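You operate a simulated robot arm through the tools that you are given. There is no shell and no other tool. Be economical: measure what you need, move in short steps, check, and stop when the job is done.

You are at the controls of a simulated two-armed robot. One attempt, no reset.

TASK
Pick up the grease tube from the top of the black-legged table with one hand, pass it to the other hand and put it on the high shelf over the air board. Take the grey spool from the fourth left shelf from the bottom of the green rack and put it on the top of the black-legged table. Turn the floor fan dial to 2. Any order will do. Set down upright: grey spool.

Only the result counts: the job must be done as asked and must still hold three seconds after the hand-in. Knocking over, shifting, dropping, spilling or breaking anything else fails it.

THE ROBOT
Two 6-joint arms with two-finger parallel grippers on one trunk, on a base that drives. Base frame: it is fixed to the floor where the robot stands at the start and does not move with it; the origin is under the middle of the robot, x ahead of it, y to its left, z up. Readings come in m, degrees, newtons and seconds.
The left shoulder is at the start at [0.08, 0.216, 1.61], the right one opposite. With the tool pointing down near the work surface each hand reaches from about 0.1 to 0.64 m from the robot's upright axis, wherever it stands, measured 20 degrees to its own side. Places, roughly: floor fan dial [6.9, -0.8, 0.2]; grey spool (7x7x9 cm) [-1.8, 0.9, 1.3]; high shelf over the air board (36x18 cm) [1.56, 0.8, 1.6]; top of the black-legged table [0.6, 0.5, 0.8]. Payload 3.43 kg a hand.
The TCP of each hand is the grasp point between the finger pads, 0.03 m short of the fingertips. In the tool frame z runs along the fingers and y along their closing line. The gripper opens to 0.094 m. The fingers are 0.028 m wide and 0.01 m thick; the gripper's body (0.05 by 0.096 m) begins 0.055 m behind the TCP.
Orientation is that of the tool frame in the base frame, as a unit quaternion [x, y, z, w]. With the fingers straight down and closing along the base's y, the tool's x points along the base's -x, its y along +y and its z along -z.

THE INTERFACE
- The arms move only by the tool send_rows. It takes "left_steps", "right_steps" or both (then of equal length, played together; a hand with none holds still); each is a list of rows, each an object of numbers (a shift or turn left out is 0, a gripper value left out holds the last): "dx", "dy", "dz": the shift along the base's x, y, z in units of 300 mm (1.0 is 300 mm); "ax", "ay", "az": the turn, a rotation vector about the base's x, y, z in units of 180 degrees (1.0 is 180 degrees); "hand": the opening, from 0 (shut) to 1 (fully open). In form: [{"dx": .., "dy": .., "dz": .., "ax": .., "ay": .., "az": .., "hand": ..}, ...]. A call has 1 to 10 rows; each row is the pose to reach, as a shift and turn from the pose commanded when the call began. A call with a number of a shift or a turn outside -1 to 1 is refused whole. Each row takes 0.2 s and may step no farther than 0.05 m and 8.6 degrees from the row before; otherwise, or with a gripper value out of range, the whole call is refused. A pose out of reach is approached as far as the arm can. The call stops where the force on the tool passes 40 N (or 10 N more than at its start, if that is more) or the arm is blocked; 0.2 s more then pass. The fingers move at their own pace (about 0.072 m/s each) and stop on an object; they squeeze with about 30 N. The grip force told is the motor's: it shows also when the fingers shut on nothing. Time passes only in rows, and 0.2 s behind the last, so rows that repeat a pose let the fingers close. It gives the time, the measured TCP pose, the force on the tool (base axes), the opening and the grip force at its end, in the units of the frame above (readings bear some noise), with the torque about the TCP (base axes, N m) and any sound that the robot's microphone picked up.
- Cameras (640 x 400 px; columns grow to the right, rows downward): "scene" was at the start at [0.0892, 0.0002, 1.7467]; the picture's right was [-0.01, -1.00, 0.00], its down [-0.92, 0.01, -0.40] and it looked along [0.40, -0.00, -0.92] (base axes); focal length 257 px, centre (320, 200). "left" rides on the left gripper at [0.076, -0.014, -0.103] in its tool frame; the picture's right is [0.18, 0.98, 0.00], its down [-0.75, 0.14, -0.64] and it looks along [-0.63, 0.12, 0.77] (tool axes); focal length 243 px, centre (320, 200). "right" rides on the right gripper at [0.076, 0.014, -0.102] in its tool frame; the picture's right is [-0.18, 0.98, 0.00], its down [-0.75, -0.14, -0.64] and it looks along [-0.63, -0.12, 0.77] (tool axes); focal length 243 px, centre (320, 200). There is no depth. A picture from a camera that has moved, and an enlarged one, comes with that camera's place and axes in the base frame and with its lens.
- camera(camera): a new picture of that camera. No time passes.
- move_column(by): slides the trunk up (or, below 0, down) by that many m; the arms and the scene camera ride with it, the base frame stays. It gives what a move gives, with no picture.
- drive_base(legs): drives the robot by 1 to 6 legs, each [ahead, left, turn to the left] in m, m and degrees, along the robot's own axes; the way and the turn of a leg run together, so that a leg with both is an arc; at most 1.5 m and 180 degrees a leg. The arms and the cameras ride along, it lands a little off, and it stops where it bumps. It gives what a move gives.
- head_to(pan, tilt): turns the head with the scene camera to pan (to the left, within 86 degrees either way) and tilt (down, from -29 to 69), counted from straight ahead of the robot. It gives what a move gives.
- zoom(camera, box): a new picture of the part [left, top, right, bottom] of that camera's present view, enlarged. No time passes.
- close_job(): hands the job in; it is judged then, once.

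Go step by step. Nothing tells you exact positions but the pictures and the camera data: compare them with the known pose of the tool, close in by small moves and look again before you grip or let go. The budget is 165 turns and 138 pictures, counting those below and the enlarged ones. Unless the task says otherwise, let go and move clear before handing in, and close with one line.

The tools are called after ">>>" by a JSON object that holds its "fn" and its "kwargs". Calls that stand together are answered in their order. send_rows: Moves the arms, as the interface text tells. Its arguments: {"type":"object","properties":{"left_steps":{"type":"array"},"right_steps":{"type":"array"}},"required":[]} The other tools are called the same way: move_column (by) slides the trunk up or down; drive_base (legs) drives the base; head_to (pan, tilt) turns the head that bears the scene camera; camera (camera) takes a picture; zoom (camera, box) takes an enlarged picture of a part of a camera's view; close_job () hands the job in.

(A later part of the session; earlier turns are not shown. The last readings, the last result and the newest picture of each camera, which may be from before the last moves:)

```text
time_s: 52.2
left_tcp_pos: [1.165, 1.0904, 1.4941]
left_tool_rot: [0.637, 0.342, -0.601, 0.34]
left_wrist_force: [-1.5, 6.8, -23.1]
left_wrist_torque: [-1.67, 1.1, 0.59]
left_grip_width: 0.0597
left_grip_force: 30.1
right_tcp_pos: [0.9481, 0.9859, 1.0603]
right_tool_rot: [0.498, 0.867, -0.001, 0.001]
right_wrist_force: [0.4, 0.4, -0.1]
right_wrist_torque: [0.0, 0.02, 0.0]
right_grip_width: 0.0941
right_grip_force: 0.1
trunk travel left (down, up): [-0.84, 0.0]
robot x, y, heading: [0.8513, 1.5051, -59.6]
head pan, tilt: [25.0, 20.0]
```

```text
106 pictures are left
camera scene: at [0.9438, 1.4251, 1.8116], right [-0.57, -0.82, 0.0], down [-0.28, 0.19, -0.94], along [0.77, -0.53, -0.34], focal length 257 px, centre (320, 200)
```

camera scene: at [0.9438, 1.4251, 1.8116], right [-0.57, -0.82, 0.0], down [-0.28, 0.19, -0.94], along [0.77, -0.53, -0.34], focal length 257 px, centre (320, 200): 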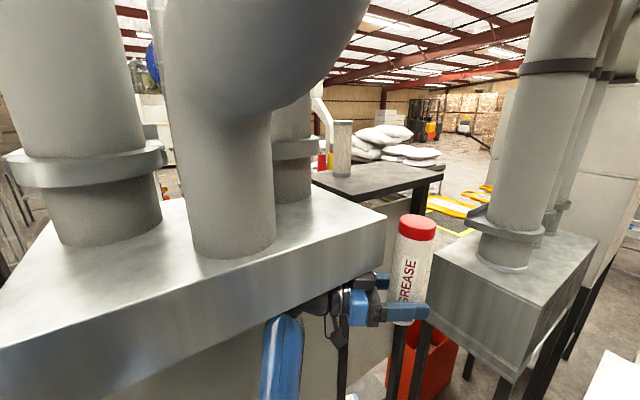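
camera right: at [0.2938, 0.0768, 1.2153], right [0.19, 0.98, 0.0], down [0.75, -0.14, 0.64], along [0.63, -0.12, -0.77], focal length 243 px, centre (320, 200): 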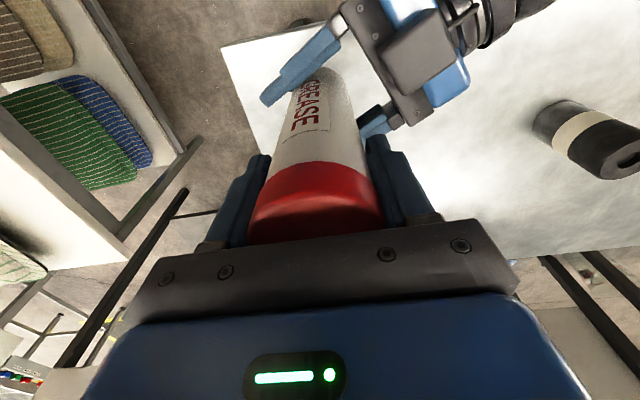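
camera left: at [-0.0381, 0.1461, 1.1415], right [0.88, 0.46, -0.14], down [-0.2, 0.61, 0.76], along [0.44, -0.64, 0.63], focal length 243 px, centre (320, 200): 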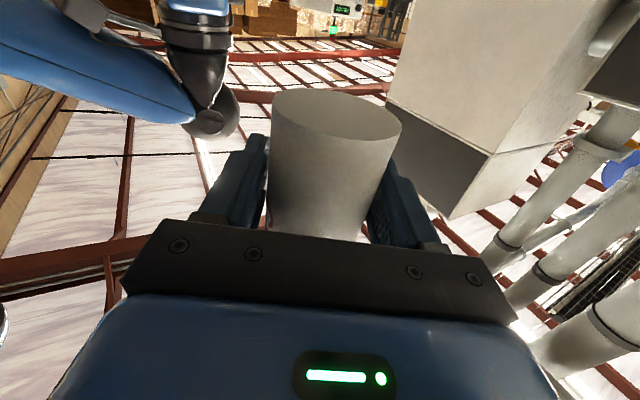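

The left wrist touched the underside of the cabinet hood, whose front edge is near x 1.26 and top near 1.6. I'll lower it, pull clear, and approach from farther in front.

>>> {"fn": "send_rows", "kwargs": {"left_steps": [{"dz": -0.1}, {"dz": -0.25}, {"dz": -0.4}, {"dz": -0.5, "dx": -0.05}, {"dz": -0.5, "dx": -0.2}, {"dz": -0.5, "dx": -0.35}, {"dz": -0.5, "dx": -0.35}]}}

>>> {"fn": "camera", "kwargs": {"camera": "scene"}}

>>> {"fn": "camera", "kwargs": {"camera": "left"}}

```text
time_s: 53.8
left_tcp_pos: [1.0584, 1.0886, 1.3455]
left_tool_rot: [0.636, 0.343, -0.602, 0.341]
left_wrist_force: [0.0, -0.2, -4.5]
left_wrist_torque: [-0.01, 0.03, -0.02]
left_grip_width: 0.0599
left_grip_force: 29.7
right_tcp_pos: [0.9463, 0.9856, 1.0597]
right_tool_rot: [0.497, 0.868, -0.001, 0.002]
right_wrist_force: [0.1, -0.2, -0.6]
right_wrist_torque: [-0.05, 0.01, 0.01]
right_grip_width: 0.0936
right_grip_force: 0.1
trunk travel left (down, up): [-0.84, 0.0]
robot x, y, heading: [0.8505, 1.499, -59.7]
head pan, tilt: [25.0, 20.0]
```

```text
105 pictures are left
camera scene: at [0.943, 1.4237, 1.8117], right [-0.57, -0.82, 0.0], down [-0.28, 0.2, -0.94], along [0.77, -0.53, -0.34], focal length 257 px, centre (320, 200)
```

scene: 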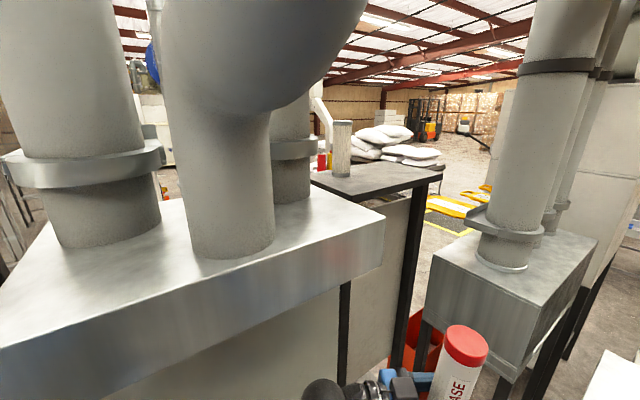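

```text
104 pictures are left
camera left: at [1.1043, 1.1837, 1.2735], right [0.84, -0.52, -0.16], down [0.43, 0.45, 0.78], along [-0.34, -0.73, 0.6], focal length 243 px, centre (320, 200)
```

left: 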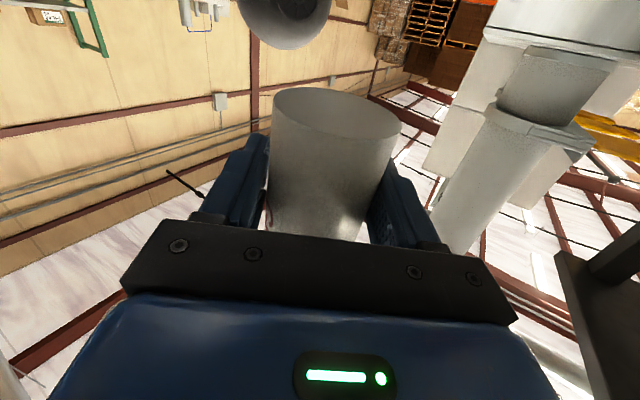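

>>> {"fn": "drive_base", "kwargs": {"legs": [[-0.059, -0.162, 0], [0, 0, -35]]}}

>>> {"fn": "send_rows", "kwargs": {"left_steps": [{"az": 0.045, "dz": 0.1}, {"az": 0.09, "dz": 0.2}, {"az": 0.135, "dz": 0.3}, {"az": 0.18, "dz": 0.4}, {"az": 0.225, "dz": 0.5}, {"az": 0.27, "dz": 0.6}, {"az": 0.315, "dz": 0.7}, {"az": 0.36, "dz": 0.8}, {"az": 0.405, "dz": 0.9}, {"az": 0.45, "dz": 1.0}]}}

>>> {"fn": "head_to", "kwargs": {"pan": 45, "tilt": 20}}

>>> {"fn": "camera", "kwargs": {"camera": "scene"}}

```text
time_s: 56.9
left_tcp_pos: [0.6119, 1.012, 1.3448]
left_tool_rot: [0.711, 0.134, -0.675, 0.144]
left_wrist_force: [0.2, -0.8, -3.5]
left_wrist_torque: [-0.01, -0.01, 0.0]
left_grip_width: 0.0597
left_grip_force: 30.0
right_tcp_pos: [0.4619, 0.9933, 1.0599]
right_tool_rot: [0.736, 0.677, -0.001, 0.002]
right_wrist_force: [0.2, 0.1, -0.5]
right_wrist_torque: [0.0, -0.02, -0.01]
right_grip_width: 0.0938
right_grip_force: 0.1
trunk travel left (down, up): [-0.84, 0.0]
robot x, y, heading: [0.6798, 1.4711, -94.9]
head pan, tilt: [25.0, 20.0]
```

```text
time_s: 59.1
left_tcp_pos: [0.6169, 1.0026, 1.6288]
left_tool_rot: [0.455, 0.564, -0.405, 0.557]
left_wrist_force: [-0.3, -0.4, -3.5]
left_wrist_torque: [0.01, 0.01, 0.02]
left_grip_width: 0.0598
left_grip_force: 30.2
left hand out of reach, approached as far as the arm can: row 3, 4, 5
right_tcp_pos: [0.4614, 0.9924, 1.0544]
right_tool_rot: [0.736, 0.677, -0.001, 0.001]
right_wrist_force: [0.8, 0.2, -0.2]
right_wrist_torque: [0.01, 0.01, 0.02]
right_grip_width: 0.0943
right_grip_force: 0.1
trunk travel left (down, up): [-0.84, 0.0]
robot x, y, heading: [0.6794, 1.472, -94.8]
head pan, tilt: [25.0, 20.0]
```

```text
time_s: 60.0
left_tcp_pos: [0.62, 1.0021, 1.6358]
left_tool_rot: [0.451, 0.566, -0.409, 0.556]
left_wrist_force: [0.5, 0.4, -3.1]
left_wrist_torque: [0.01, -0.02, -0.02]
left_grip_width: 0.0597
left_grip_force: 30.1
right_tcp_pos: [0.4622, 0.9926, 1.0587]
right_tool_rot: [0.736, 0.677, -0.001, 0.002]
right_wrist_force: [0.1, 0.3, 0.6]
right_wrist_torque: [-0.01, -0.02, 0.0]
right_grip_width: 0.0942
right_grip_force: 0.0
trunk travel left (down, up): [-0.84, 0.0]
robot x, y, heading: [0.6788, 1.4729, -94.7]
head pan, tilt: [45.0, 20.0]
```

```text
103 pictures are left
camera scene: at [0.7371, 1.3695, 1.8107], right [-0.76, -0.65, 0.0], down [-0.22, 0.26, -0.94], along [0.61, -0.72, -0.34], focal length 257 px, centre (320, 200)
```

scene: 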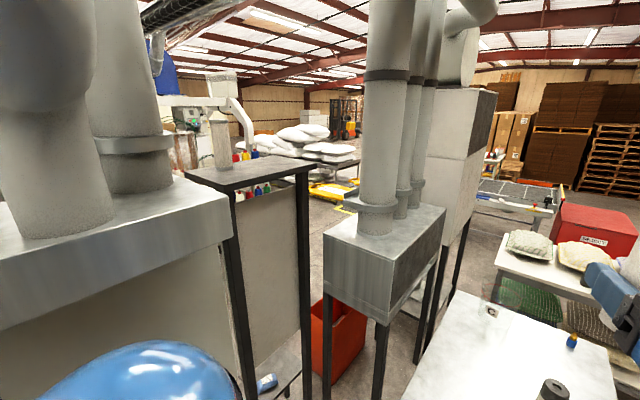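

>>> {"fn": "zoom", "kwargs": {"camera": "scene", "box": [160, 110, 340, 222]}}

>>> {"fn": "head_to", "kwargs": {"pan": 20, "tilt": 25}}

>>> {"fn": "camera", "kwargs": {"camera": "scene"}}

```text
3.56 times, centred on (250, 166) of scene
camera zoom: at [0.7371, 1.3695, 1.8107], right [-0.76, -0.65, 0.0], down [-0.22, 0.26, -0.94], along [0.61, -0.72, -0.34], focal length 914 px, centre (569, 321)
```

zoom: 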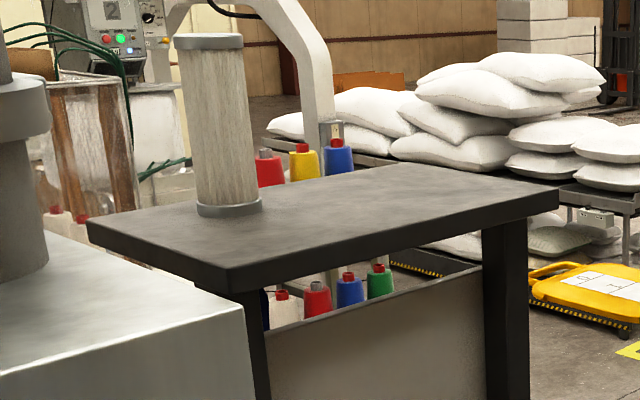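

```text
time_s: 60.9
left_tcp_pos: [0.6195, 1.0031, 1.6396]
left_tool_rot: [0.452, 0.566, -0.41, 0.554]
left_wrist_force: [-0.1, -0.5, -4.0]
left_wrist_torque: [0.01, 0.0, 0.01]
left_grip_width: 0.06
left_grip_force: 30.4
right_tcp_pos: [0.4614, 0.993, 1.0601]
right_tool_rot: [0.736, 0.676, -0.001, 0.001]
right_wrist_force: [0.5, -0.3, 0.3]
right_wrist_torque: [0.0, 0.0, -0.03]
right_grip_width: 0.0941
right_grip_force: 0.0
trunk travel left (down, up): [-0.84, 0.0]
robot x, y, heading: [0.6848, 1.4717, -94.6]
head pan, tilt: [20.0, 25.0]
```

```text
101 pictures are left
camera scene: at [0.7018, 1.3525, 1.8038], right [-0.96, -0.26, 0.0], down [-0.11, 0.41, -0.91], along [0.24, -0.87, -0.42], focal length 257 px, centre (320, 200)
```

scene: 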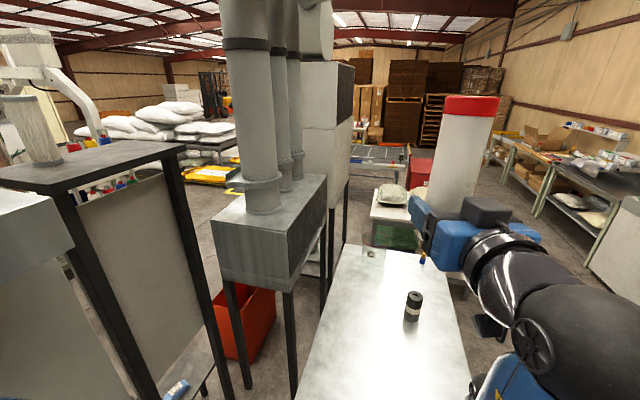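

Combining views, the shelf top is at z≈1.596, x 1.42–1.66, y 0.59–1.0, with the cylinder at (1.62, 0.88). The hood corner is at about (1.21, 1.11, 1.64), so I'll swing the hand to point forward and pass in front of it.

>>> {"fn": "send_rows", "kwargs": {"left_steps": [{"az": 0.03, "dx": 0.1, "dy": -0.02, "dz": 0.05}, {"az": 0.06, "dx": 0.2, "dy": -0.04, "dz": 0.1}, {"az": 0.09, "dx": 0.3, "dy": -0.06, "dz": 0.15}, {"az": 0.12, "dx": 0.4, "dy": -0.08, "dz": 0.2}, {"az": 0.15, "dx": 0.5, "dy": -0.1, "dz": 0.25}, {"az": 0.18, "dx": 0.62, "dy": -0.12, "dz": 0.27}, {"az": 0.21, "dx": 0.74, "dy": -0.14, "dz": 0.27}, {"az": 0.24, "dx": 0.86, "dy": -0.16, "dz": 0.27}, {"az": 0.265, "dx": 0.96, "dy": -0.18, "dz": 0.27}, {"az": 0.28, "dx": 1.0, "dy": -0.18, "dz": 0.27}]}}

>>> {"fn": "head_to", "kwargs": {"pan": 50, "tilt": 25}}

>>> {"fn": "camera", "kwargs": {"camera": "scene"}}

>>> {"fn": "camera", "kwargs": {"camera": "left"}}

```text
time_s: 63.0
left_tcp_pos: [0.9135, 0.9576, 1.7235]
left_tool_rot: [0.172, 0.703, -0.148, 0.675]
left_wrist_force: [0.8, 0.5, -4.5]
left_wrist_torque: [0.01, 0.03, 0.0]
left_grip_width: 0.0596
left_grip_force: 29.8
right_tcp_pos: [0.4627, 0.9935, 1.059]
right_tool_rot: [0.736, 0.677, -0.002, 0.001]
right_wrist_force: [0.5, 0.1, -0.6]
right_wrist_torque: [0.0, -0.01, 0.03]
right_grip_width: 0.0942
right_grip_force: 0.1
trunk travel left (down, up): [-0.84, 0.0]
robot x, y, heading: [0.6789, 1.473, -95.1]
head pan, tilt: [20.0, 25.0]
```

```text
time_s: 64.0
left_tcp_pos: [0.9118, 0.9566, 1.7251]
left_tool_rot: [0.171, 0.702, -0.148, 0.675]
left_wrist_force: [0.4, 1.0, -4.7]
left_wrist_torque: [0.01, 0.01, 0.0]
left_grip_width: 0.06
left_grip_force: 29.7
right_tcp_pos: [0.4623, 0.9928, 1.0594]
right_tool_rot: [0.736, 0.677, -0.001, 0.001]
right_wrist_force: [-0.7, 0.2, -0.8]
right_wrist_torque: [0.0, 0.0, -0.02]
right_grip_width: 0.094
right_grip_force: 0.0
trunk travel left (down, up): [-0.84, 0.0]
robot x, y, heading: [0.6808, 1.4711, -95.0]
head pan, tilt: [50.0, 25.0]
```

```text
100 pictures are left
camera scene: at [0.7428, 1.3764, 1.8037], right [-0.7, -0.71, 0.0], down [-0.3, 0.3, -0.91], along [0.64, -0.64, -0.42], focal length 257 px, centre (320, 200)
```

scene: 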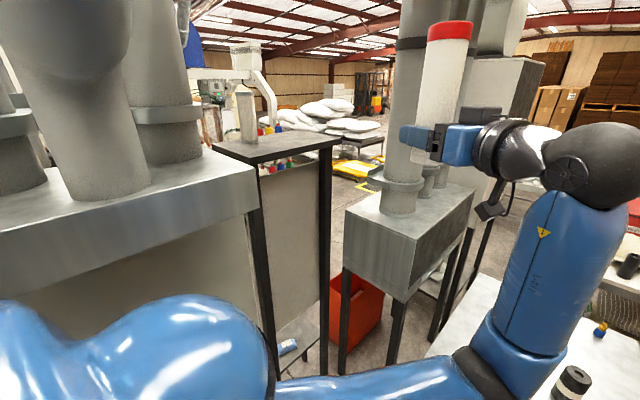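

```text
99 pictures are left
camera left: at [0.8107, 0.9925, 1.6539], right [0.43, 0.89, -0.16], down [-0.49, 0.38, 0.78], along [0.76, -0.26, 0.6], focal length 243 px, centre (320, 200)
```

left: 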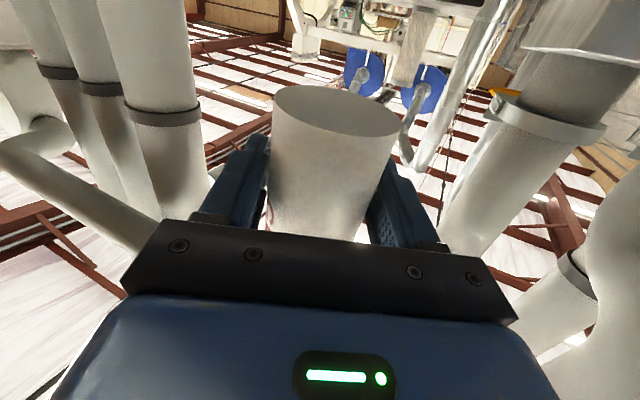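

The elbow goes low and away from the hood, so the approach looks clean. I'll straighten the slight tilt and advance toward the shelf front.

>>> {"fn": "send_rows", "kwargs": {"left_steps": [{"dx": 0.13, "dy": -0.05, "ay": -0.0127}, {"dx": 0.26, "dy": -0.1, "ay": -0.0127}, {"dx": 0.39, "dy": -0.15, "ay": -0.0127}, {"dx": 0.52, "dy": -0.2, "ay": -0.0127}, {"dx": 0.65, "dy": -0.25, "ay": -0.0127}, {"dx": 0.78, "dy": -0.3, "ay": -0.0127}, {"dx": 0.91, "dy": -0.35, "ay": -0.0127}, {"dx": 0.99, "dy": -0.39, "ay": -0.0127}, {"dx": 0.99, "dy": -0.39, "ay": -0.0127}]}}

>>> {"fn": "camera", "kwargs": {"camera": "scene"}}

>>> {"fn": "camera", "kwargs": {"camera": "left"}}

```text
time_s: 66.0
left_tcp_pos: [1.2118, 0.8397, 1.7253]
left_tool_rot: [0.174, 0.689, -0.145, 0.689]
left_wrist_force: [-0.1, -0.3, -3.3]
left_wrist_torque: [0.01, 0.04, -0.02]
left_grip_width: 0.0598
left_grip_force: 29.6
right_tcp_pos: [0.4625, 0.992, 1.06]
right_tool_rot: [0.736, 0.677, -0.001, 0.001]
right_wrist_force: [0.3, -0.1, -0.5]
right_wrist_torque: [-0.01, -0.02, 0.03]
right_grip_width: 0.0939
right_grip_force: 0.1
trunk travel left (down, up): [-0.84, 0.0]
robot x, y, heading: [0.6767, 1.4757, -94.9]
head pan, tilt: [50.0, 25.0]
```

```text
98 pictures are left
camera scene: at [0.7435, 1.3758, 1.8036], right [-0.7, -0.71, 0.0], down [-0.3, 0.3, -0.91], along [0.64, -0.64, -0.42], focal length 257 px, centre (320, 200)
```

scene: 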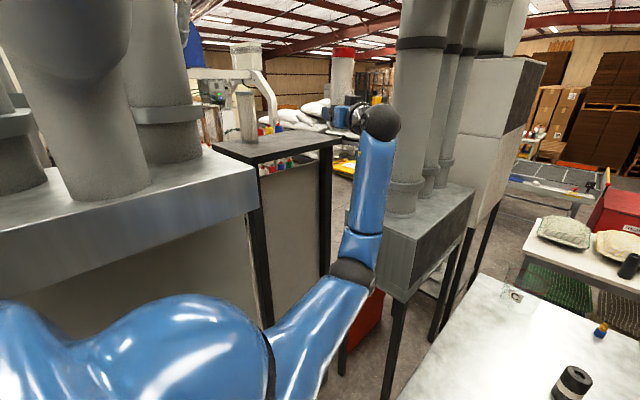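

```text
97 pictures are left
camera left: at [1.1126, 0.8747, 1.6495], right [0.43, 0.89, -0.14], down [-0.52, 0.38, 0.77], along [0.74, -0.26, 0.63], focal length 243 px, centre (320, 200)
```

left: 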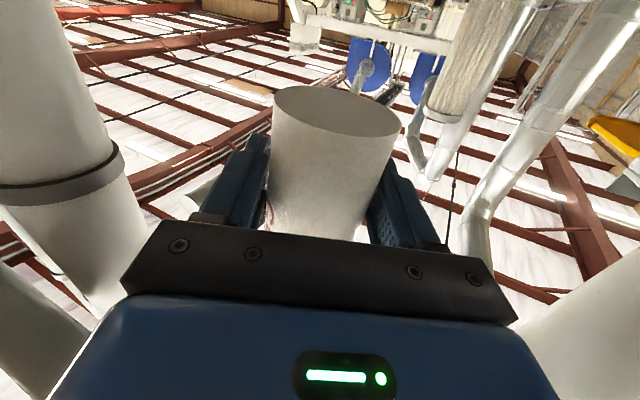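

>>> {"fn": "send_rows", "kwargs": {"left_steps": [{"dx": 0.14, "dy": -0.05}, {"dx": 0.28, "dy": -0.11}, {"dx": 0.42, "dy": -0.17}, {"dx": 0.56, "dy": -0.22}, {"dx": 0.7, "dy": -0.28}, {"dx": 0.82, "dy": -0.33}, {"dx": 0.917, "dy": -0.366}, {"dx": 0.917, "dy": -0.366}]}}

>>> {"fn": "head_to", "kwargs": {"pan": 60, "tilt": 15}}

>>> {"fn": "zoom", "kwargs": {"camera": "scene", "box": [240, 110, 460, 248]}}

>>> {"fn": "camera", "kwargs": {"camera": "left"}}

```text
time_s: 67.8
left_tcp_pos: [1.4525, 0.75, 1.7095]
left_tool_rot: [0.174, 0.689, -0.143, 0.689]
left_wrist_force: [0.3, 0.9, -4.8]
left_wrist_torque: [0.03, 0.02, -0.01]
left_grip_width: 0.0597
left_grip_force: 30.1
left hand out of reach, approached as far as the arm can: row 6, 7, 8
right_tcp_pos: [0.4641, 0.991, 1.06]
right_tool_rot: [0.735, 0.678, -0.002, 0.0]
right_wrist_force: [-0.3, -0.4, -0.4]
right_wrist_torque: [0.02, 0.0, -0.01]
right_grip_width: 0.0942
right_grip_force: 0.0
trunk travel left (down, up): [-0.84, 0.0]
robot x, y, heading: [0.6803, 1.469, -94.8]
head pan, tilt: [50.0, 25.0]
```

```text
time_s: 68.5
left_tcp_pos: [1.4515, 0.7509, 1.7107]
left_tool_rot: [0.173, 0.689, -0.143, 0.689]
left_wrist_force: [-0.5, -1.1, -4.4]
left_wrist_torque: [0.02, 0.0, -0.01]
left_grip_width: 0.0597
left_grip_force: 30.3
right_tcp_pos: [0.4626, 0.992, 1.0589]
right_tool_rot: [0.736, 0.676, -0.002, 0.001]
right_wrist_force: [0.3, -0.1, 0.0]
right_wrist_torque: [-0.03, -0.01, -0.04]
right_grip_width: 0.094
right_grip_force: 0.0
trunk travel left (down, up): [-0.84, 0.0]
robot x, y, heading: [0.6811, 1.4696, -94.9]
head pan, tilt: [60.0, 15.0]
```

```text
2.90 times, centred on (350, 179) of scene
camera zoom: at [0.7559, 1.3868, 1.8197], right [-0.57, -0.82, 0.0], down [-0.21, 0.15, -0.97], along [0.79, -0.55, -0.26], focal length 745 px, centre (233, 261)
```

zoom: 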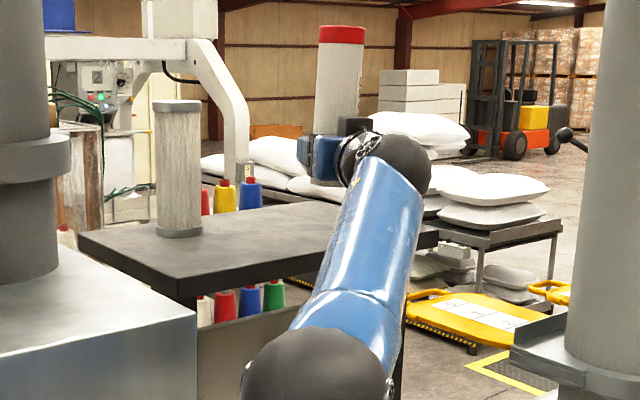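

```text
95 pictures are left
camera left: at [1.3531, 0.7853, 1.6355], right [0.43, 0.89, -0.14], down [-0.52, 0.38, 0.77], along [0.74, -0.26, 0.63], focal length 243 px, centre (320, 200)
```

left: 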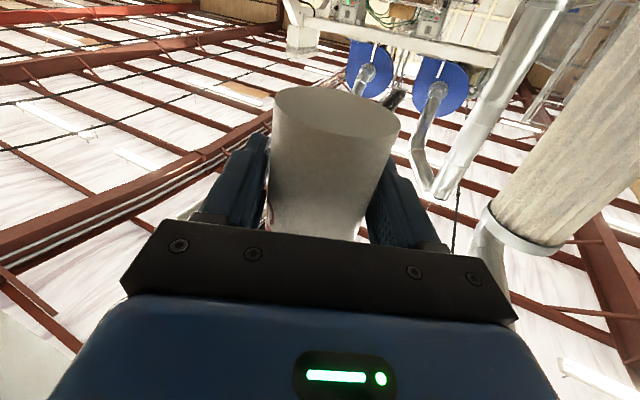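

>>> {"fn": "drive_base", "kwargs": {"legs": [[0, 0.06, 0]]}}

>>> {"fn": "send_rows", "kwargs": {"left_steps": [{"dz": -0.01, "dx": -0.02}, {"dz": -0.01, "dx": -0.04}]}}

>>> {"fn": "zoom", "kwargs": {"camera": "scene", "box": [240, 110, 460, 248]}}

```text
time_s: 69.5
left_tcp_pos: [1.5017, 0.748, 1.717]
left_tool_rot: [0.173, 0.687, -0.144, 0.691]
left_wrist_force: [0.2, 0.5, -3.4]
left_wrist_torque: [0.02, 0.03, -0.02]
left_grip_width: 0.0592
left_grip_force: 29.8
right_tcp_pos: [0.5171, 0.9891, 1.0588]
right_tool_rot: [0.737, 0.676, 0.0, 0.004]
right_wrist_force: [-0.7, 0.0, -0.7]
right_wrist_torque: [0.03, -0.04, -0.01]
right_grip_width: 0.0941
right_grip_force: 0.1
trunk travel left (down, up): [-0.84, 0.0]
robot x, y, heading: [0.7416, 1.4652, -94.7]
head pan, tilt: [60.0, 15.0]
```

```text
time_s: 70.1
left_tcp_pos: [1.4965, 0.7442, 1.7089]
left_tool_rot: [0.174, 0.688, -0.144, 0.689]
left_wrist_force: [-0.7, 0.1, -3.0]
left_wrist_torque: [0.02, -0.01, -0.02]
left_grip_width: 0.0593
left_grip_force: 30.1
right_tcp_pos: [0.5216, 0.9885, 1.0593]
right_tool_rot: [0.737, 0.676, -0.001, 0.001]
right_wrist_force: [-0.1, -0.3, 0.5]
right_wrist_torque: [0.0, 0.02, 0.0]
right_grip_width: 0.094
right_grip_force: 0.0
trunk travel left (down, up): [-0.84, 0.0]
robot x, y, heading: [0.7399, 1.4673, -94.8]
head pan, tilt: [60.0, 15.0]
```

```text
2.90 times, centred on (350, 179) of scene
camera zoom: at [0.8132, 1.3812, 1.8199], right [-0.57, -0.82, 0.0], down [-0.21, 0.15, -0.97], along [0.79, -0.55, -0.26], focal length 745 px, centre (233, 261)
```

zoom: 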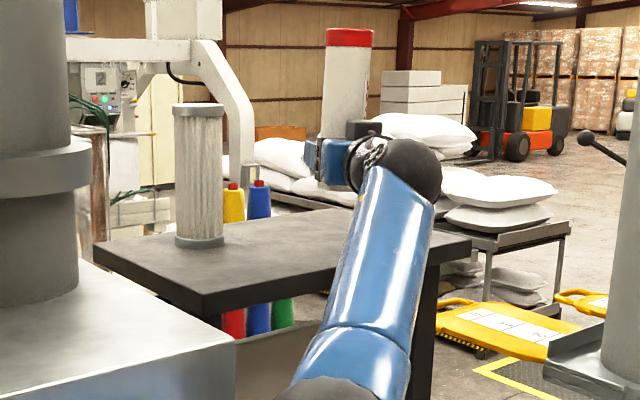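

>>> {"fn": "send_rows", "kwargs": {"left_steps": [{"dx": -0.08, "dy": 0.03}, {"dx": -0.08, "dy": 0.03, "dz": -0.05}, {"dx": -0.08, "dy": 0.03, "dz": -0.1}, {"dx": -0.08, "dy": 0.03, "dz": -0.13}, {"dx": -0.08, "dy": 0.03, "dz": -0.13}]}}

>>> {"fn": "zoom", "kwargs": {"camera": "scene", "box": [290, 120, 430, 207]}}

>>> {"fn": "camera", "kwargs": {"camera": "left"}}

```text
time_s: 71.3
left_tcp_pos: [1.474, 0.7551, 1.6688]
left_tool_rot: [0.174, 0.689, -0.143, 0.689]
left_wrist_force: [0.1, -0.6, -4.0]
left_wrist_torque: [0.01, -0.02, -0.04]
left_grip_width: 0.0593
left_grip_force: 29.6
right_tcp_pos: [0.5223, 0.9887, 1.0601]
right_tool_rot: [0.736, 0.677, -0.001, 0.002]
right_wrist_force: [-1.4, 0.4, -0.4]
right_wrist_torque: [0.0, 0.03, 0.02]
right_grip_width: 0.094
right_grip_force: 0.1
trunk travel left (down, up): [-0.84, 0.0]
robot x, y, heading: [0.7404, 1.4638, -94.7]
head pan, tilt: [60.0, 15.0]
```

```text
4.57 times, centred on (360, 164) of scene
camera zoom: at [0.8154, 1.3826, 1.8198], right [-0.57, -0.82, 0.0], down [-0.21, 0.15, -0.97], along [0.79, -0.55, -0.26], focal length 1176 px, centre (137, 367)
```

zoom: 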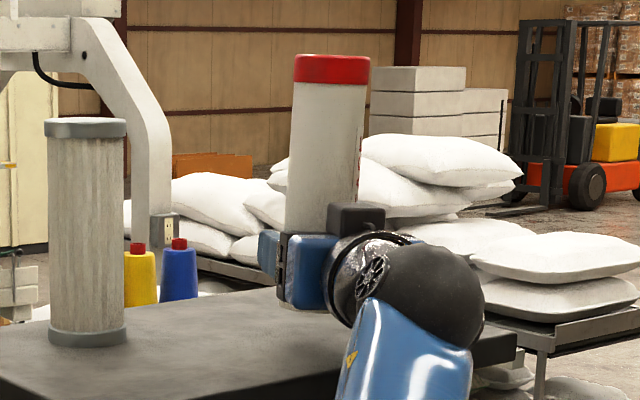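

```text
92 pictures are left
camera left: at [1.3763, 0.7897, 1.5941], right [0.43, 0.89, -0.14], down [-0.52, 0.38, 0.76], along [0.74, -0.26, 0.63], focal length 243 px, centre (320, 200)
```

left: 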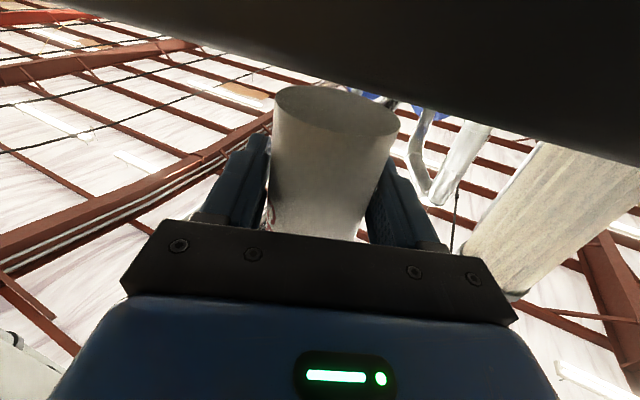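

The left camera now looks just under the shelf's front edge, and the tube's bottom is a hair above the shelf. I'll creep down until contact.

>>> {"fn": "send_rows", "kwargs": {"left_steps": [{"dz": -0.007}, {"dz": -0.014}, {"dz": -0.02}, {"dz": -0.02}]}}

>>> {"fn": "zoom", "kwargs": {"camera": "left", "box": [220, 40, 460, 190]}}

```text
time_s: 72.3
left_tcp_pos: [1.4743, 0.755, 1.6634]
left_tool_rot: [0.174, 0.689, -0.144, 0.689]
left_wrist_force: [0.4, 1.4, -3.9]
left_wrist_torque: [0.01, 0.0, -0.03]
left_grip_width: 0.0591
left_grip_force: 30.3
right_tcp_pos: [0.5221, 0.9884, 1.0595]
right_tool_rot: [0.736, 0.677, -0.001, 0.001]
right_wrist_force: [0.6, 0.7, 0.7]
right_wrist_torque: [0.02, 0.0, -0.01]
right_grip_width: 0.0939
right_grip_force: 0.0
trunk travel left (down, up): [-0.84, 0.0]
robot x, y, heading: [0.7415, 1.4707, -94.8]
head pan, tilt: [60.0, 15.0]
```

```text
2.67 times, centred on (340, 115) of left
camera zoom: at [1.3762, 0.7902, 1.5885], right [0.43, 0.89, -0.14], down [-0.52, 0.38, 0.76], along [0.73, -0.26, 0.63], focal length 647 px, centre (267, 427)
```

zoom: 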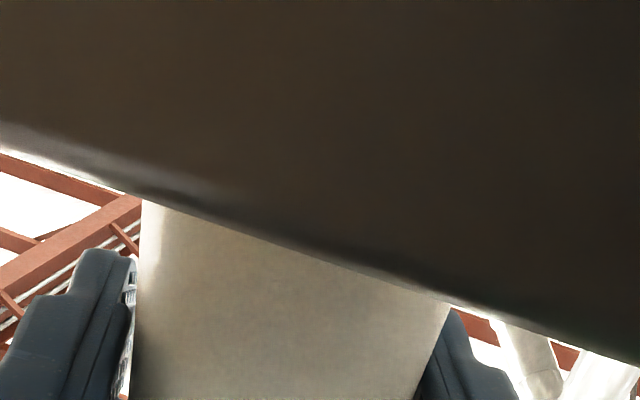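

>>> {"fn": "send_rows", "kwargs": {"left_steps": [{"dz": -0.008}, {"dz": -0.016}, {"dz": -0.024}, {"dz": -0.024}]}}

```text
time_s: 73.3
left_tcp_pos: [1.4742, 0.7559, 1.6575]
left_tool_rot: [0.175, 0.689, -0.144, 0.689]
left_wrist_force: [-0.2, 0.5, -3.2]
left_wrist_torque: [0.01, 0.02, -0.02]
left_grip_width: 0.0591
left_grip_force: 30.1
right_tcp_pos: [0.5227, 0.9878, 1.0601]
right_tool_rot: [0.736, 0.676, -0.002, 0.001]
right_wrist_force: [0.2, 0.1, 0.0]
right_wrist_torque: [0.0, 0.03, 0.02]
right_grip_width: 0.0941
right_grip_force: 0.2
trunk travel left (down, up): [-0.84, 0.0]
robot x, y, heading: [0.7403, 1.4703, -94.7]
head pan, tilt: [60.0, 15.0]
```

>>> {"fn": "send_rows", "kwargs": {"left_steps": [{"dz": -0.008}, {"dz": -0.016}, {"dz": -0.02}, {"dz": -0.02}]}}

>>> {"fn": "zoom", "kwargs": {"camera": "scene", "box": [290, 120, 430, 207]}}

```text
time_s: 74.3
left_tcp_pos: [1.4742, 0.7559, 1.6496]
left_tool_rot: [0.174, 0.689, -0.144, 0.689]
left_wrist_force: [0.6, -0.2, -4.1]
left_wrist_torque: [0.02, 0.0, -0.01]
left_grip_width: 0.0592
left_grip_force: 30.3
right_tcp_pos: [0.5215, 0.9879, 1.0598]
right_tool_rot: [0.736, 0.676, -0.001, 0.002]
right_wrist_force: [-0.5, 0.2, 0.0]
right_wrist_torque: [-0.04, -0.01, 0.0]
right_grip_width: 0.0941
right_grip_force: 0.1
trunk travel left (down, up): [-0.84, 0.0]
robot x, y, heading: [0.7413, 1.4684, -94.7]
head pan, tilt: [60.0, 15.0]
```

```text
4.57 times, centred on (360, 164) of scene
camera zoom: at [0.815, 1.3828, 1.8199], right [-0.57, -0.82, 0.0], down [-0.21, 0.15, -0.97], along [0.79, -0.55, -0.26], focal length 1176 px, centre (137, 367)
```

zoom: 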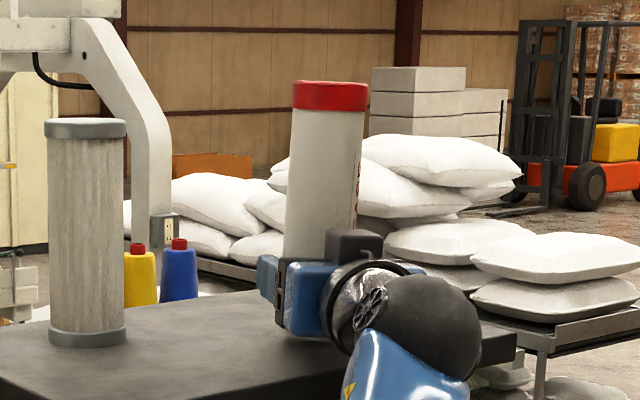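

>>> {"fn": "send_rows", "kwargs": {"left_steps": [{"dz": -0.01}, {"dz": -0.02}, {"dz": -0.03}, {"dz": -0.03}]}}

>>> {"fn": "camera", "kwargs": {"camera": "left"}}

```text
time_s: 75.3
left_tcp_pos: [1.473, 0.7575, 1.6439]
left_tool_rot: [0.173, 0.688, -0.145, 0.69]
left_wrist_force: [2.2, -0.8, 4.1]
left_wrist_torque: [-0.28, 0.05, 0.06]
left_grip_width: 0.0589
left_grip_force: 30.3
right_tcp_pos: [0.5211, 0.9882, 1.0607]
right_tool_rot: [0.737, 0.676, -0.002, 0.002]
right_wrist_force: [-0.3, 0.0, -0.8]
right_wrist_torque: [0.01, -0.02, 0.03]
right_grip_width: 0.0938
right_grip_force: 0.0
trunk travel left (down, up): [-0.84, 0.0]
robot x, y, heading: [0.7359, 1.4628, -94.7]
head pan, tilt: [60.0, 15.0]
```

```text
89 pictures are left
camera left: at [1.3753, 0.7914, 1.5682], right [0.43, 0.89, -0.14], down [-0.52, 0.38, 0.76], along [0.73, -0.25, 0.63], focal length 243 px, centre (320, 200)
```

left: 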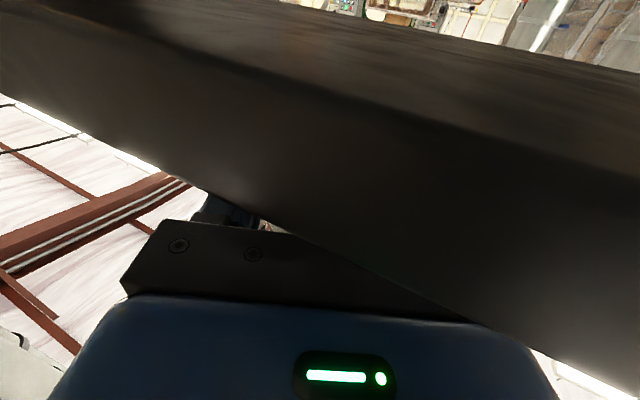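

Contact is at the tube's bottom (about 8 N, and the torque puts it at the tube edge). I'll open the fingers and look.

>>> {"fn": "send_rows", "kwargs": {"left_steps": [{"hand": 0.72}, {"hand": 0.8}, {"hand": 0.95}, {"hand": 1.0}, {"hand": 1.0}]}}

>>> {"fn": "zoom", "kwargs": {"camera": "scene", "box": [290, 120, 430, 207]}}

```text
time_s: 76.5
left_tcp_pos: [1.4734, 0.7563, 1.6425]
left_tool_rot: [0.174, 0.689, -0.144, 0.689]
left_wrist_force: [-0.3, -0.8, -0.1]
left_wrist_torque: [0.02, 0.03, 0.01]
left_grip_width: 0.0941
left_grip_force: 0.1
right_tcp_pos: [0.5217, 0.9883, 1.061]
right_tool_rot: [0.737, 0.676, -0.001, 0.001]
right_wrist_force: [-0.7, -0.8, -0.7]
right_wrist_torque: [0.0, 0.02, 0.01]
right_grip_width: 0.0937
right_grip_force: 0.0
trunk travel left (down, up): [-0.84, 0.0]
robot x, y, heading: [0.7389, 1.4649, -94.8]
head pan, tilt: [60.0, 15.0]
```

```text
4.57 times, centred on (360, 164) of scene
camera zoom: at [0.8141, 1.3836, 1.82], right [-0.57, -0.82, 0.0], down [-0.21, 0.15, -0.97], along [0.79, -0.55, -0.26], focal length 1176 px, centre (137, 367)
```

zoom: 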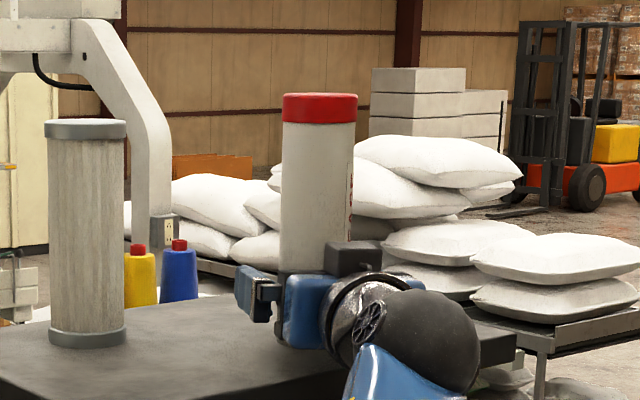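

The tube stands upright on its own. I'll retreat straight back along the finger direction.

>>> {"fn": "send_rows", "kwargs": {"left_steps": [{"dx": -0.06, "dy": 0.03}, {"dx": -0.15, "dy": 0.073}, {"dx": -0.27, "dy": 0.132}, {"dx": -0.4, "dy": 0.196}, {"dx": -0.54, "dy": 0.264}, {"dx": -0.68, "dy": 0.3}, {"dx": -0.82, "dy": 0.32}, {"dx": -0.95, "dy": 0.34}, {"dx": -0.95, "dy": 0.34}]}}

>>> {"fn": "zoom", "kwargs": {"camera": "scene", "box": [240, 100, 460, 238]}}

```text
time_s: 78.5
left_tcp_pos: [1.1876, 0.8592, 1.6425]
left_tool_rot: [0.174, 0.688, -0.145, 0.689]
left_wrist_force: [0.0, 0.0, -0.4]
left_wrist_torque: [0.01, -0.02, 0.0]
left_grip_width: 0.0941
left_grip_force: 0.1
right_tcp_pos: [0.5208, 0.9889, 1.0599]
right_tool_rot: [0.736, 0.677, -0.002, 0.002]
right_wrist_force: [0.8, 0.2, -0.5]
right_wrist_torque: [0.0, -0.05, 0.01]
right_grip_width: 0.0941
right_grip_force: 0.0
trunk travel left (down, up): [-0.84, 0.0]
robot x, y, heading: [0.7405, 1.469, -95.0]
head pan, tilt: [60.0, 15.0]
```

```text
2.90 times, centred on (350, 169) of scene
camera zoom: at [0.8141, 1.3839, 1.82], right [-0.57, -0.82, 0.0], down [-0.21, 0.15, -0.97], along [0.79, -0.55, -0.26], focal length 745 px, centre (233, 290)
```

zoom: 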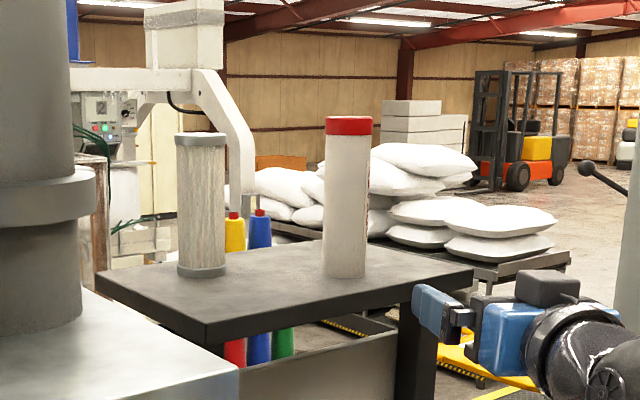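

The tube is on the shelf, standing alone. Next I'll retract, drive back and turn to face the green rack.

>>> {"fn": "send_rows", "kwargs": {"left_steps": [{"dx": -0.14}, {"dx": -0.28}, {"dx": -0.42}, {"dx": -0.56}, {"dx": -0.7}, {"dx": -0.84}, {"dx": -0.96}]}}

>>> {"fn": "drive_base", "kwargs": {"legs": [[0, -0.8, 0], [0, 0, -85]]}}

>>> {"fn": "head_to", "kwargs": {"pan": 20, "tilt": 15}}

>>> {"fn": "camera", "kwargs": {"camera": "scene"}}

```text
time_s: 80.1
left_tcp_pos: [0.8984, 0.8587, 1.6421]
left_tool_rot: [0.173, 0.688, -0.145, 0.69]
left_wrist_force: [0.2, -1.0, 0.6]
left_wrist_torque: [0.02, 0.0, 0.02]
left_grip_width: 0.0942
left_grip_force: 0.2
right_tcp_pos: [0.5205, 0.9895, 1.0605]
right_tool_rot: [0.736, 0.677, -0.001, 0.002]
right_wrist_force: [-1.0, -0.6, 0.7]
right_wrist_torque: [-0.01, -0.02, -0.02]
right_grip_width: 0.094
right_grip_force: 0.0
trunk travel left (down, up): [-0.84, 0.0]
robot x, y, heading: [0.7414, 1.4643, -94.7]
head pan, tilt: [60.0, 15.0]
```

```text
time_s: 88.0
left_tcp_pos: [-0.6575, 1.3289, 1.6417]
left_tool_rot: [0.595, 0.387, -0.574, 0.408]
left_wrist_force: [0.4, 0.4, -0.2]
left_wrist_torque: [0.03, 0.02, 0.0]
left_grip_width: 0.0939
left_grip_force: 0.1
right_tcp_pos: [-0.5557, 1.7178, 1.0599]
right_tool_rot: [1.0, -0.004, -0.001, 0.0]
right_wrist_force: [-0.3, -1.1, 0.3]
right_wrist_torque: [-0.02, -0.01, -0.02]
right_grip_width: 0.094
right_grip_force: 0.0
trunk travel left (down, up): [-0.84, 0.0]
robot x, y, heading: [-0.062, 1.5395, 179.4]
head pan, tilt: [60.0, 15.0]
```

```text
time_s: 89.1
left_tcp_pos: [-0.6566, 1.3298, 1.6422]
left_tool_rot: [0.596, 0.387, -0.574, 0.408]
left_wrist_force: [0.1, -0.2, -0.1]
left_wrist_torque: [0.02, 0.01, -0.03]
left_grip_width: 0.0943
left_grip_force: 0.1
right_tcp_pos: [-0.5561, 1.7187, 1.0604]
right_tool_rot: [1.0, -0.004, -0.002, 0.0]
right_wrist_force: [0.3, -0.1, 0.7]
right_wrist_torque: [0.01, 0.01, 0.0]
right_grip_width: 0.0941
right_grip_force: 0.0
trunk travel left (down, up): [-0.84, 0.0]
robot x, y, heading: [-0.0632, 1.5378, 179.4]
head pan, tilt: [20.0, 15.0]
```

```text
86 pictures are left
camera scene: at [-0.1812, 1.507, 1.82], right [-0.34, 0.94, 0.0], down [0.24, 0.09, -0.97], along [-0.91, -0.33, -0.26], focal length 257 px, centre (320, 200)
```

scene: 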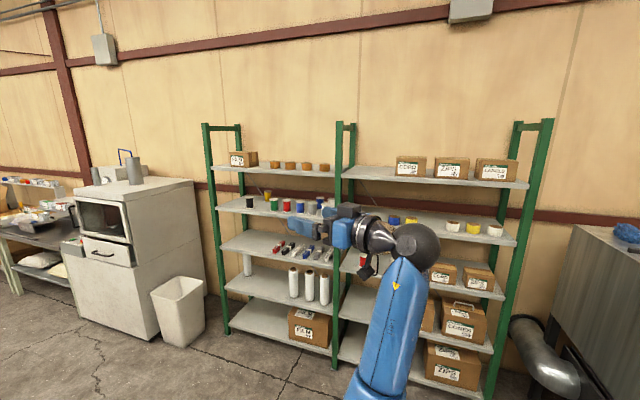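

>>> {"fn": "zoom", "kwargs": {"camera": "scene", "box": [195, 140, 345, 234]}}

```text
4.26 times, centred on (270, 187) of scene
camera zoom: at [-0.1812, 1.507, 1.82], right [-0.34, 0.94, 0.0], down [0.24, 0.09, -0.97], along [-0.91, -0.33, -0.26], focal length 1094 px, centre (533, 255)
```

zoom: 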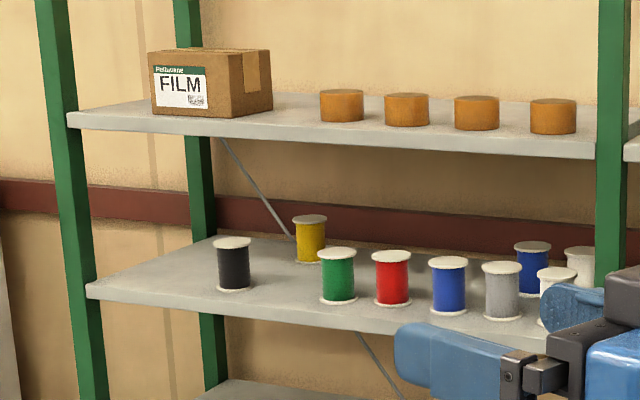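

The grey spool is on the 4th left shelf at about (-1.765, 0.878), base z≈1.255, with neighbours 9.4 cm away on each side. I'll drive nearer and set the left hand to point at the rack, pitched about 35° down.

>>> {"fn": "drive_base", "kwargs": {"legs": [[0.65, 0.388, 0]]}}

>>> {"fn": "send_rows", "kwargs": {"left_steps": [{"az": -0.04, "dz": -0.1}, {"az": -0.08, "dz": -0.2}, {"az": -0.12, "dz": -0.3}, {"az": -0.16, "dz": -0.4}, {"az": -0.2, "dz": -0.45}, {"az": -0.24, "dz": -0.5}, {"az": -0.28, "dz": -0.55}, {"az": -0.32, "dz": -0.6}, {"az": -0.36, "dz": -0.6}, {"az": -0.38, "dz": -0.6}]}}

>>> {"fn": "send_rows", "kwargs": {"left_steps": [{"ay": -0.04}, {"ay": -0.08}, {"ay": -0.12}, {"ay": -0.16}, {"ay": -0.194}, {"ay": -0.194}]}}

>>> {"fn": "head_to", "kwargs": {"pan": 15, "tilt": 25}}

>>> {"fn": "camera", "kwargs": {"camera": "scene"}}

>>> {"fn": "camera", "kwargs": {"camera": "left"}}

```text
time_s: 93.2
left_tcp_pos: [-1.3048, 0.9491, 1.6433]
left_tool_rot: [0.594, 0.388, -0.575, 0.408]
left_wrist_force: [-0.1, 0.3, -0.6]
left_wrist_torque: [0.01, 0.01, 0.0]
left_grip_width: 0.0942
left_grip_force: 0.1
right_tcp_pos: [-1.2048, 1.3365, 1.0606]
right_tool_rot: [1.0, -0.004, -0.002, 0.0]
right_wrist_force: [0.9, 0.2, -0.5]
right_wrist_torque: [-0.03, -0.01, 0.01]
right_grip_width: 0.0939
right_grip_force: 0.1
trunk travel left (down, up): [-0.84, 0.0]
robot x, y, heading: [-0.7096, 1.1552, 179.9]
head pan, tilt: [20.0, 15.0]
```

```text
time_s: 95.4
left_tcp_pos: [-1.3065, 0.9454, 1.4636]
left_tool_rot: [0.71, -0.015, -0.704, 0.015]
left_wrist_force: [-0.9, -0.3, -0.1]
left_wrist_torque: [0.0, 0.0, -0.02]
left_grip_width: 0.0938
left_grip_force: 0.1
right_tcp_pos: [-1.2059, 1.3351, 1.0593]
right_tool_rot: [1.0, -0.004, -0.002, -0.001]
right_wrist_force: [-0.3, 0.1, -0.2]
right_wrist_torque: [-0.01, 0.0, 0.01]
right_grip_width: 0.0938
right_grip_force: 0.0
trunk travel left (down, up): [-0.84, 0.0]
robot x, y, heading: [-0.7104, 1.1544, 179.3]
head pan, tilt: [20.0, 15.0]
```

```text
time_s: 96.8
left_tcp_pos: [-1.3216, 0.9469, 1.4508]
left_tool_rot: [0.888, -0.017, -0.46, 0.011]
left_wrist_force: [-0.6, -0.4, 0.9]
left_wrist_torque: [0.04, -0.01, 0.03]
left_grip_width: 0.0941
left_grip_force: 0.0
left hand out of reach, approached as far as the arm can: row 5, 6
right_tcp_pos: [-1.2066, 1.3351, 1.0593]
right_tool_rot: [1.0, -0.004, -0.002, 0.0]
right_wrist_force: [0.4, 0.0, -0.1]
right_wrist_torque: [0.03, 0.01, 0.06]
right_grip_width: 0.094
right_grip_force: 0.1
trunk travel left (down, up): [-0.84, 0.0]
robot x, y, heading: [-0.7112, 1.1544, 179.8]
head pan, tilt: [20.0, 15.0]
```

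```text
time_s: 97.5
left_tcp_pos: [-1.3203, 0.9481, 1.4502]
left_tool_rot: [0.888, -0.018, -0.46, 0.01]
left_wrist_force: [-0.5, -0.6, 0.4]
left_wrist_torque: [0.02, 0.01, 0.05]
left_grip_width: 0.0938
left_grip_force: 0.0
right_tcp_pos: [-1.2048, 1.3357, 1.0592]
right_tool_rot: [1.0, -0.004, -0.002, 0.0]
right_wrist_force: [-0.2, 0.3, 0.0]
right_wrist_torque: [0.01, 0.03, 0.02]
right_grip_width: 0.0941
right_grip_force: 0.1
trunk travel left (down, up): [-0.84, 0.0]
robot x, y, heading: [-0.7109, 1.1561, 179.4]
head pan, tilt: [15.0, 25.0]
```

```text
84 pictures are left
camera scene: at [-0.832, 1.1324, 1.8038], right [-0.25, 0.97, 0.0], down [0.41, 0.11, -0.91], along [-0.88, -0.23, -0.42], focal length 257 px, centre (320, 200)
```

scene: 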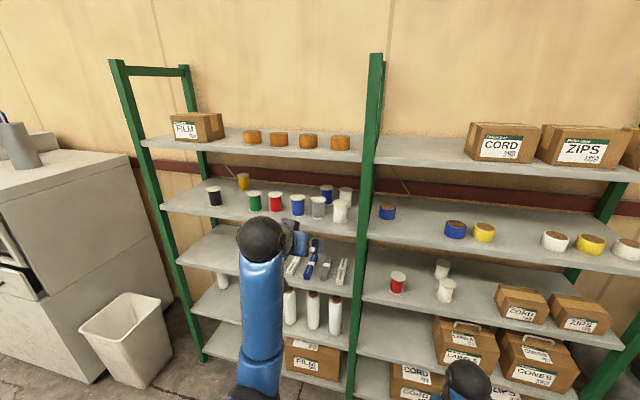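

```text
83 pictures are left
camera left: at [-1.1929, 0.9581, 1.4466], right [0.08, -0.99, -0.12], down [0.09, -0.11, 0.99], along [-0.99, -0.09, 0.08], focal length 243 px, centre (320, 200)
```

left: 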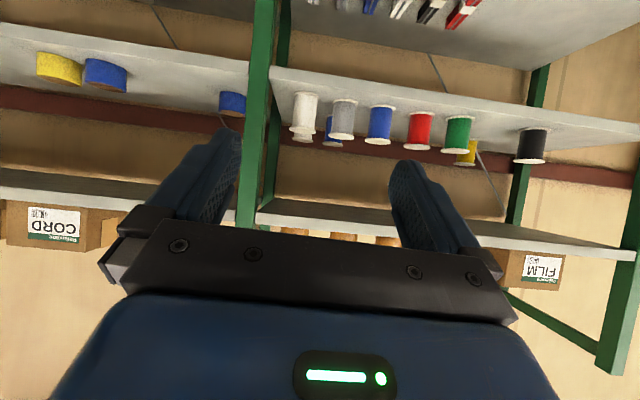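

>>> {"fn": "zoom", "kwargs": {"camera": "left", "box": [270, 70, 430, 170]}}

>>> {"fn": "zoom", "kwargs": {"camera": "scene", "box": [230, 160, 380, 254]}}

```text
4.00 times, centred on (350, 120) of left
camera zoom: at [-1.1929, 0.9581, 1.4466], right [0.08, -0.99, -0.12], down [0.09, -0.11, 0.99], along [-0.99, -0.09, 0.08], focal length 970 px, centre (200, 520)
```

zoom: 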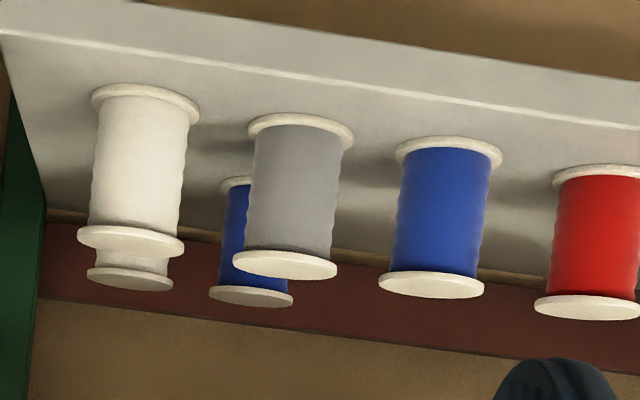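

```text
4.26 times, centred on (305, 207) of scene
camera zoom: at [-0.832, 1.1324, 1.8038], right [-0.25, 0.97, 0.0], down [0.41, 0.11, -0.91], along [-0.88, -0.23, -0.42], focal length 1094 px, centre (384, 170)
```

zoom: 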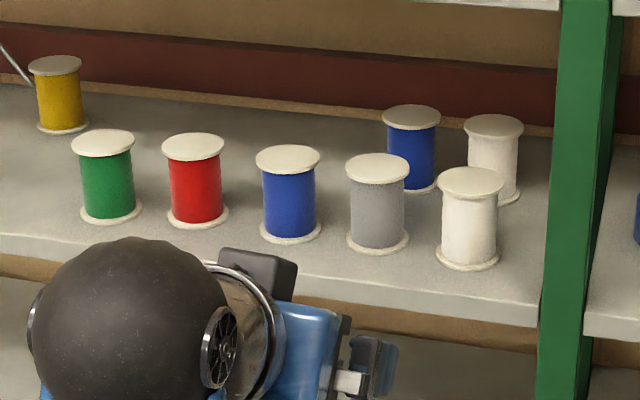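

The grey spool is at about (-1.838, 0.858), z 1.232–1.322, with about 3 cm gaps to its neighbours. I'll drive 0.25 m closer, narrow the opening and line up in front of it.

>>> {"fn": "drive_base", "kwargs": {"legs": [[0.25, 0, 0]]}}

>>> {"fn": "send_rows", "kwargs": {"left_steps": [{"dy": -0.1, "dz": -0.1, "ax": 0.0108, "hand": 0.86}, {"dy": -0.2, "dz": -0.2, "ax": 0.0108}, {"dy": -0.29, "dz": -0.3, "ax": 0.0108}, {"dy": -0.29, "dz": -0.38, "ax": 0.0108}, {"dy": -0.29, "dz": -0.38, "ax": 0.0108}]}}

>>> {"fn": "camera", "kwargs": {"camera": "left"}}

>>> {"fn": "camera", "kwargs": {"camera": "scene"}}

```text
time_s: 99.3
left_tcp_pos: [-1.5635, 0.9496, 1.4524]
left_tool_rot: [0.886, -0.018, -0.464, 0.009]
left_wrist_force: [0.5, 0.0, -0.3]
left_wrist_torque: [-0.03, 0.0, 0.05]
left_grip_width: 0.0942
left_grip_force: 0.1
right_tcp_pos: [-1.4514, 1.3378, 1.0613]
right_tool_rot: [1.0, -0.004, -0.004, 0.0]
right_wrist_force: [-0.3, 0.2, 0.2]
right_wrist_torque: [-0.01, 0.02, 0.02]
right_grip_width: 0.0941
right_grip_force: 0.1
trunk travel left (down, up): [-0.84, 0.0]
robot x, y, heading: [-0.9608, 1.1562, 180.0]
head pan, tilt: [15.0, 25.0]
```

```text
time_s: 100.5
left_tcp_pos: [-1.5702, 0.8616, 1.3351]
left_tool_rot: [0.887, -0.011, -0.461, -0.006]
left_wrist_force: [0.4, -0.1, 0.8]
left_wrist_torque: [-0.03, 0.04, 0.0]
left_grip_width: 0.0807
left_grip_force: 0.0
right_tcp_pos: [-1.4552, 1.3381, 1.0593]
right_tool_rot: [1.0, -0.003, -0.002, 0.0]
right_wrist_force: [-0.3, -0.7, -0.1]
right_wrist_torque: [0.01, 0.0, 0.01]
right_grip_width: 0.0938
right_grip_force: 0.1
trunk travel left (down, up): [-0.84, 0.0]
robot x, y, heading: [-0.9604, 1.1543, 179.7]
head pan, tilt: [15.0, 25.0]
```

```text
80 pictures are left
camera left: at [-1.4419, 0.873, 1.3333], right [0.08, -0.99, -0.15], down [0.09, -0.14, 0.99], along [-0.99, -0.1, 0.08], focal length 243 px, centre (320, 200)
```

left: 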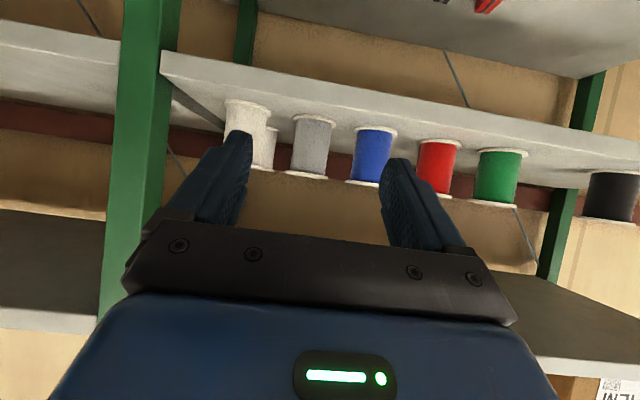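

```text
79 pictures are left
camera scene: at [-1.0806, 1.1343, 1.8038], right [-0.25, 0.97, 0.0], down [0.41, 0.11, -0.91], along [-0.88, -0.23, -0.42], focal length 257 px, centre (320, 200)
```

scene: 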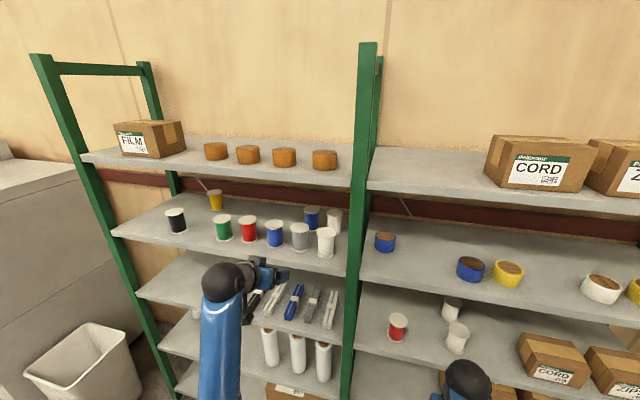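

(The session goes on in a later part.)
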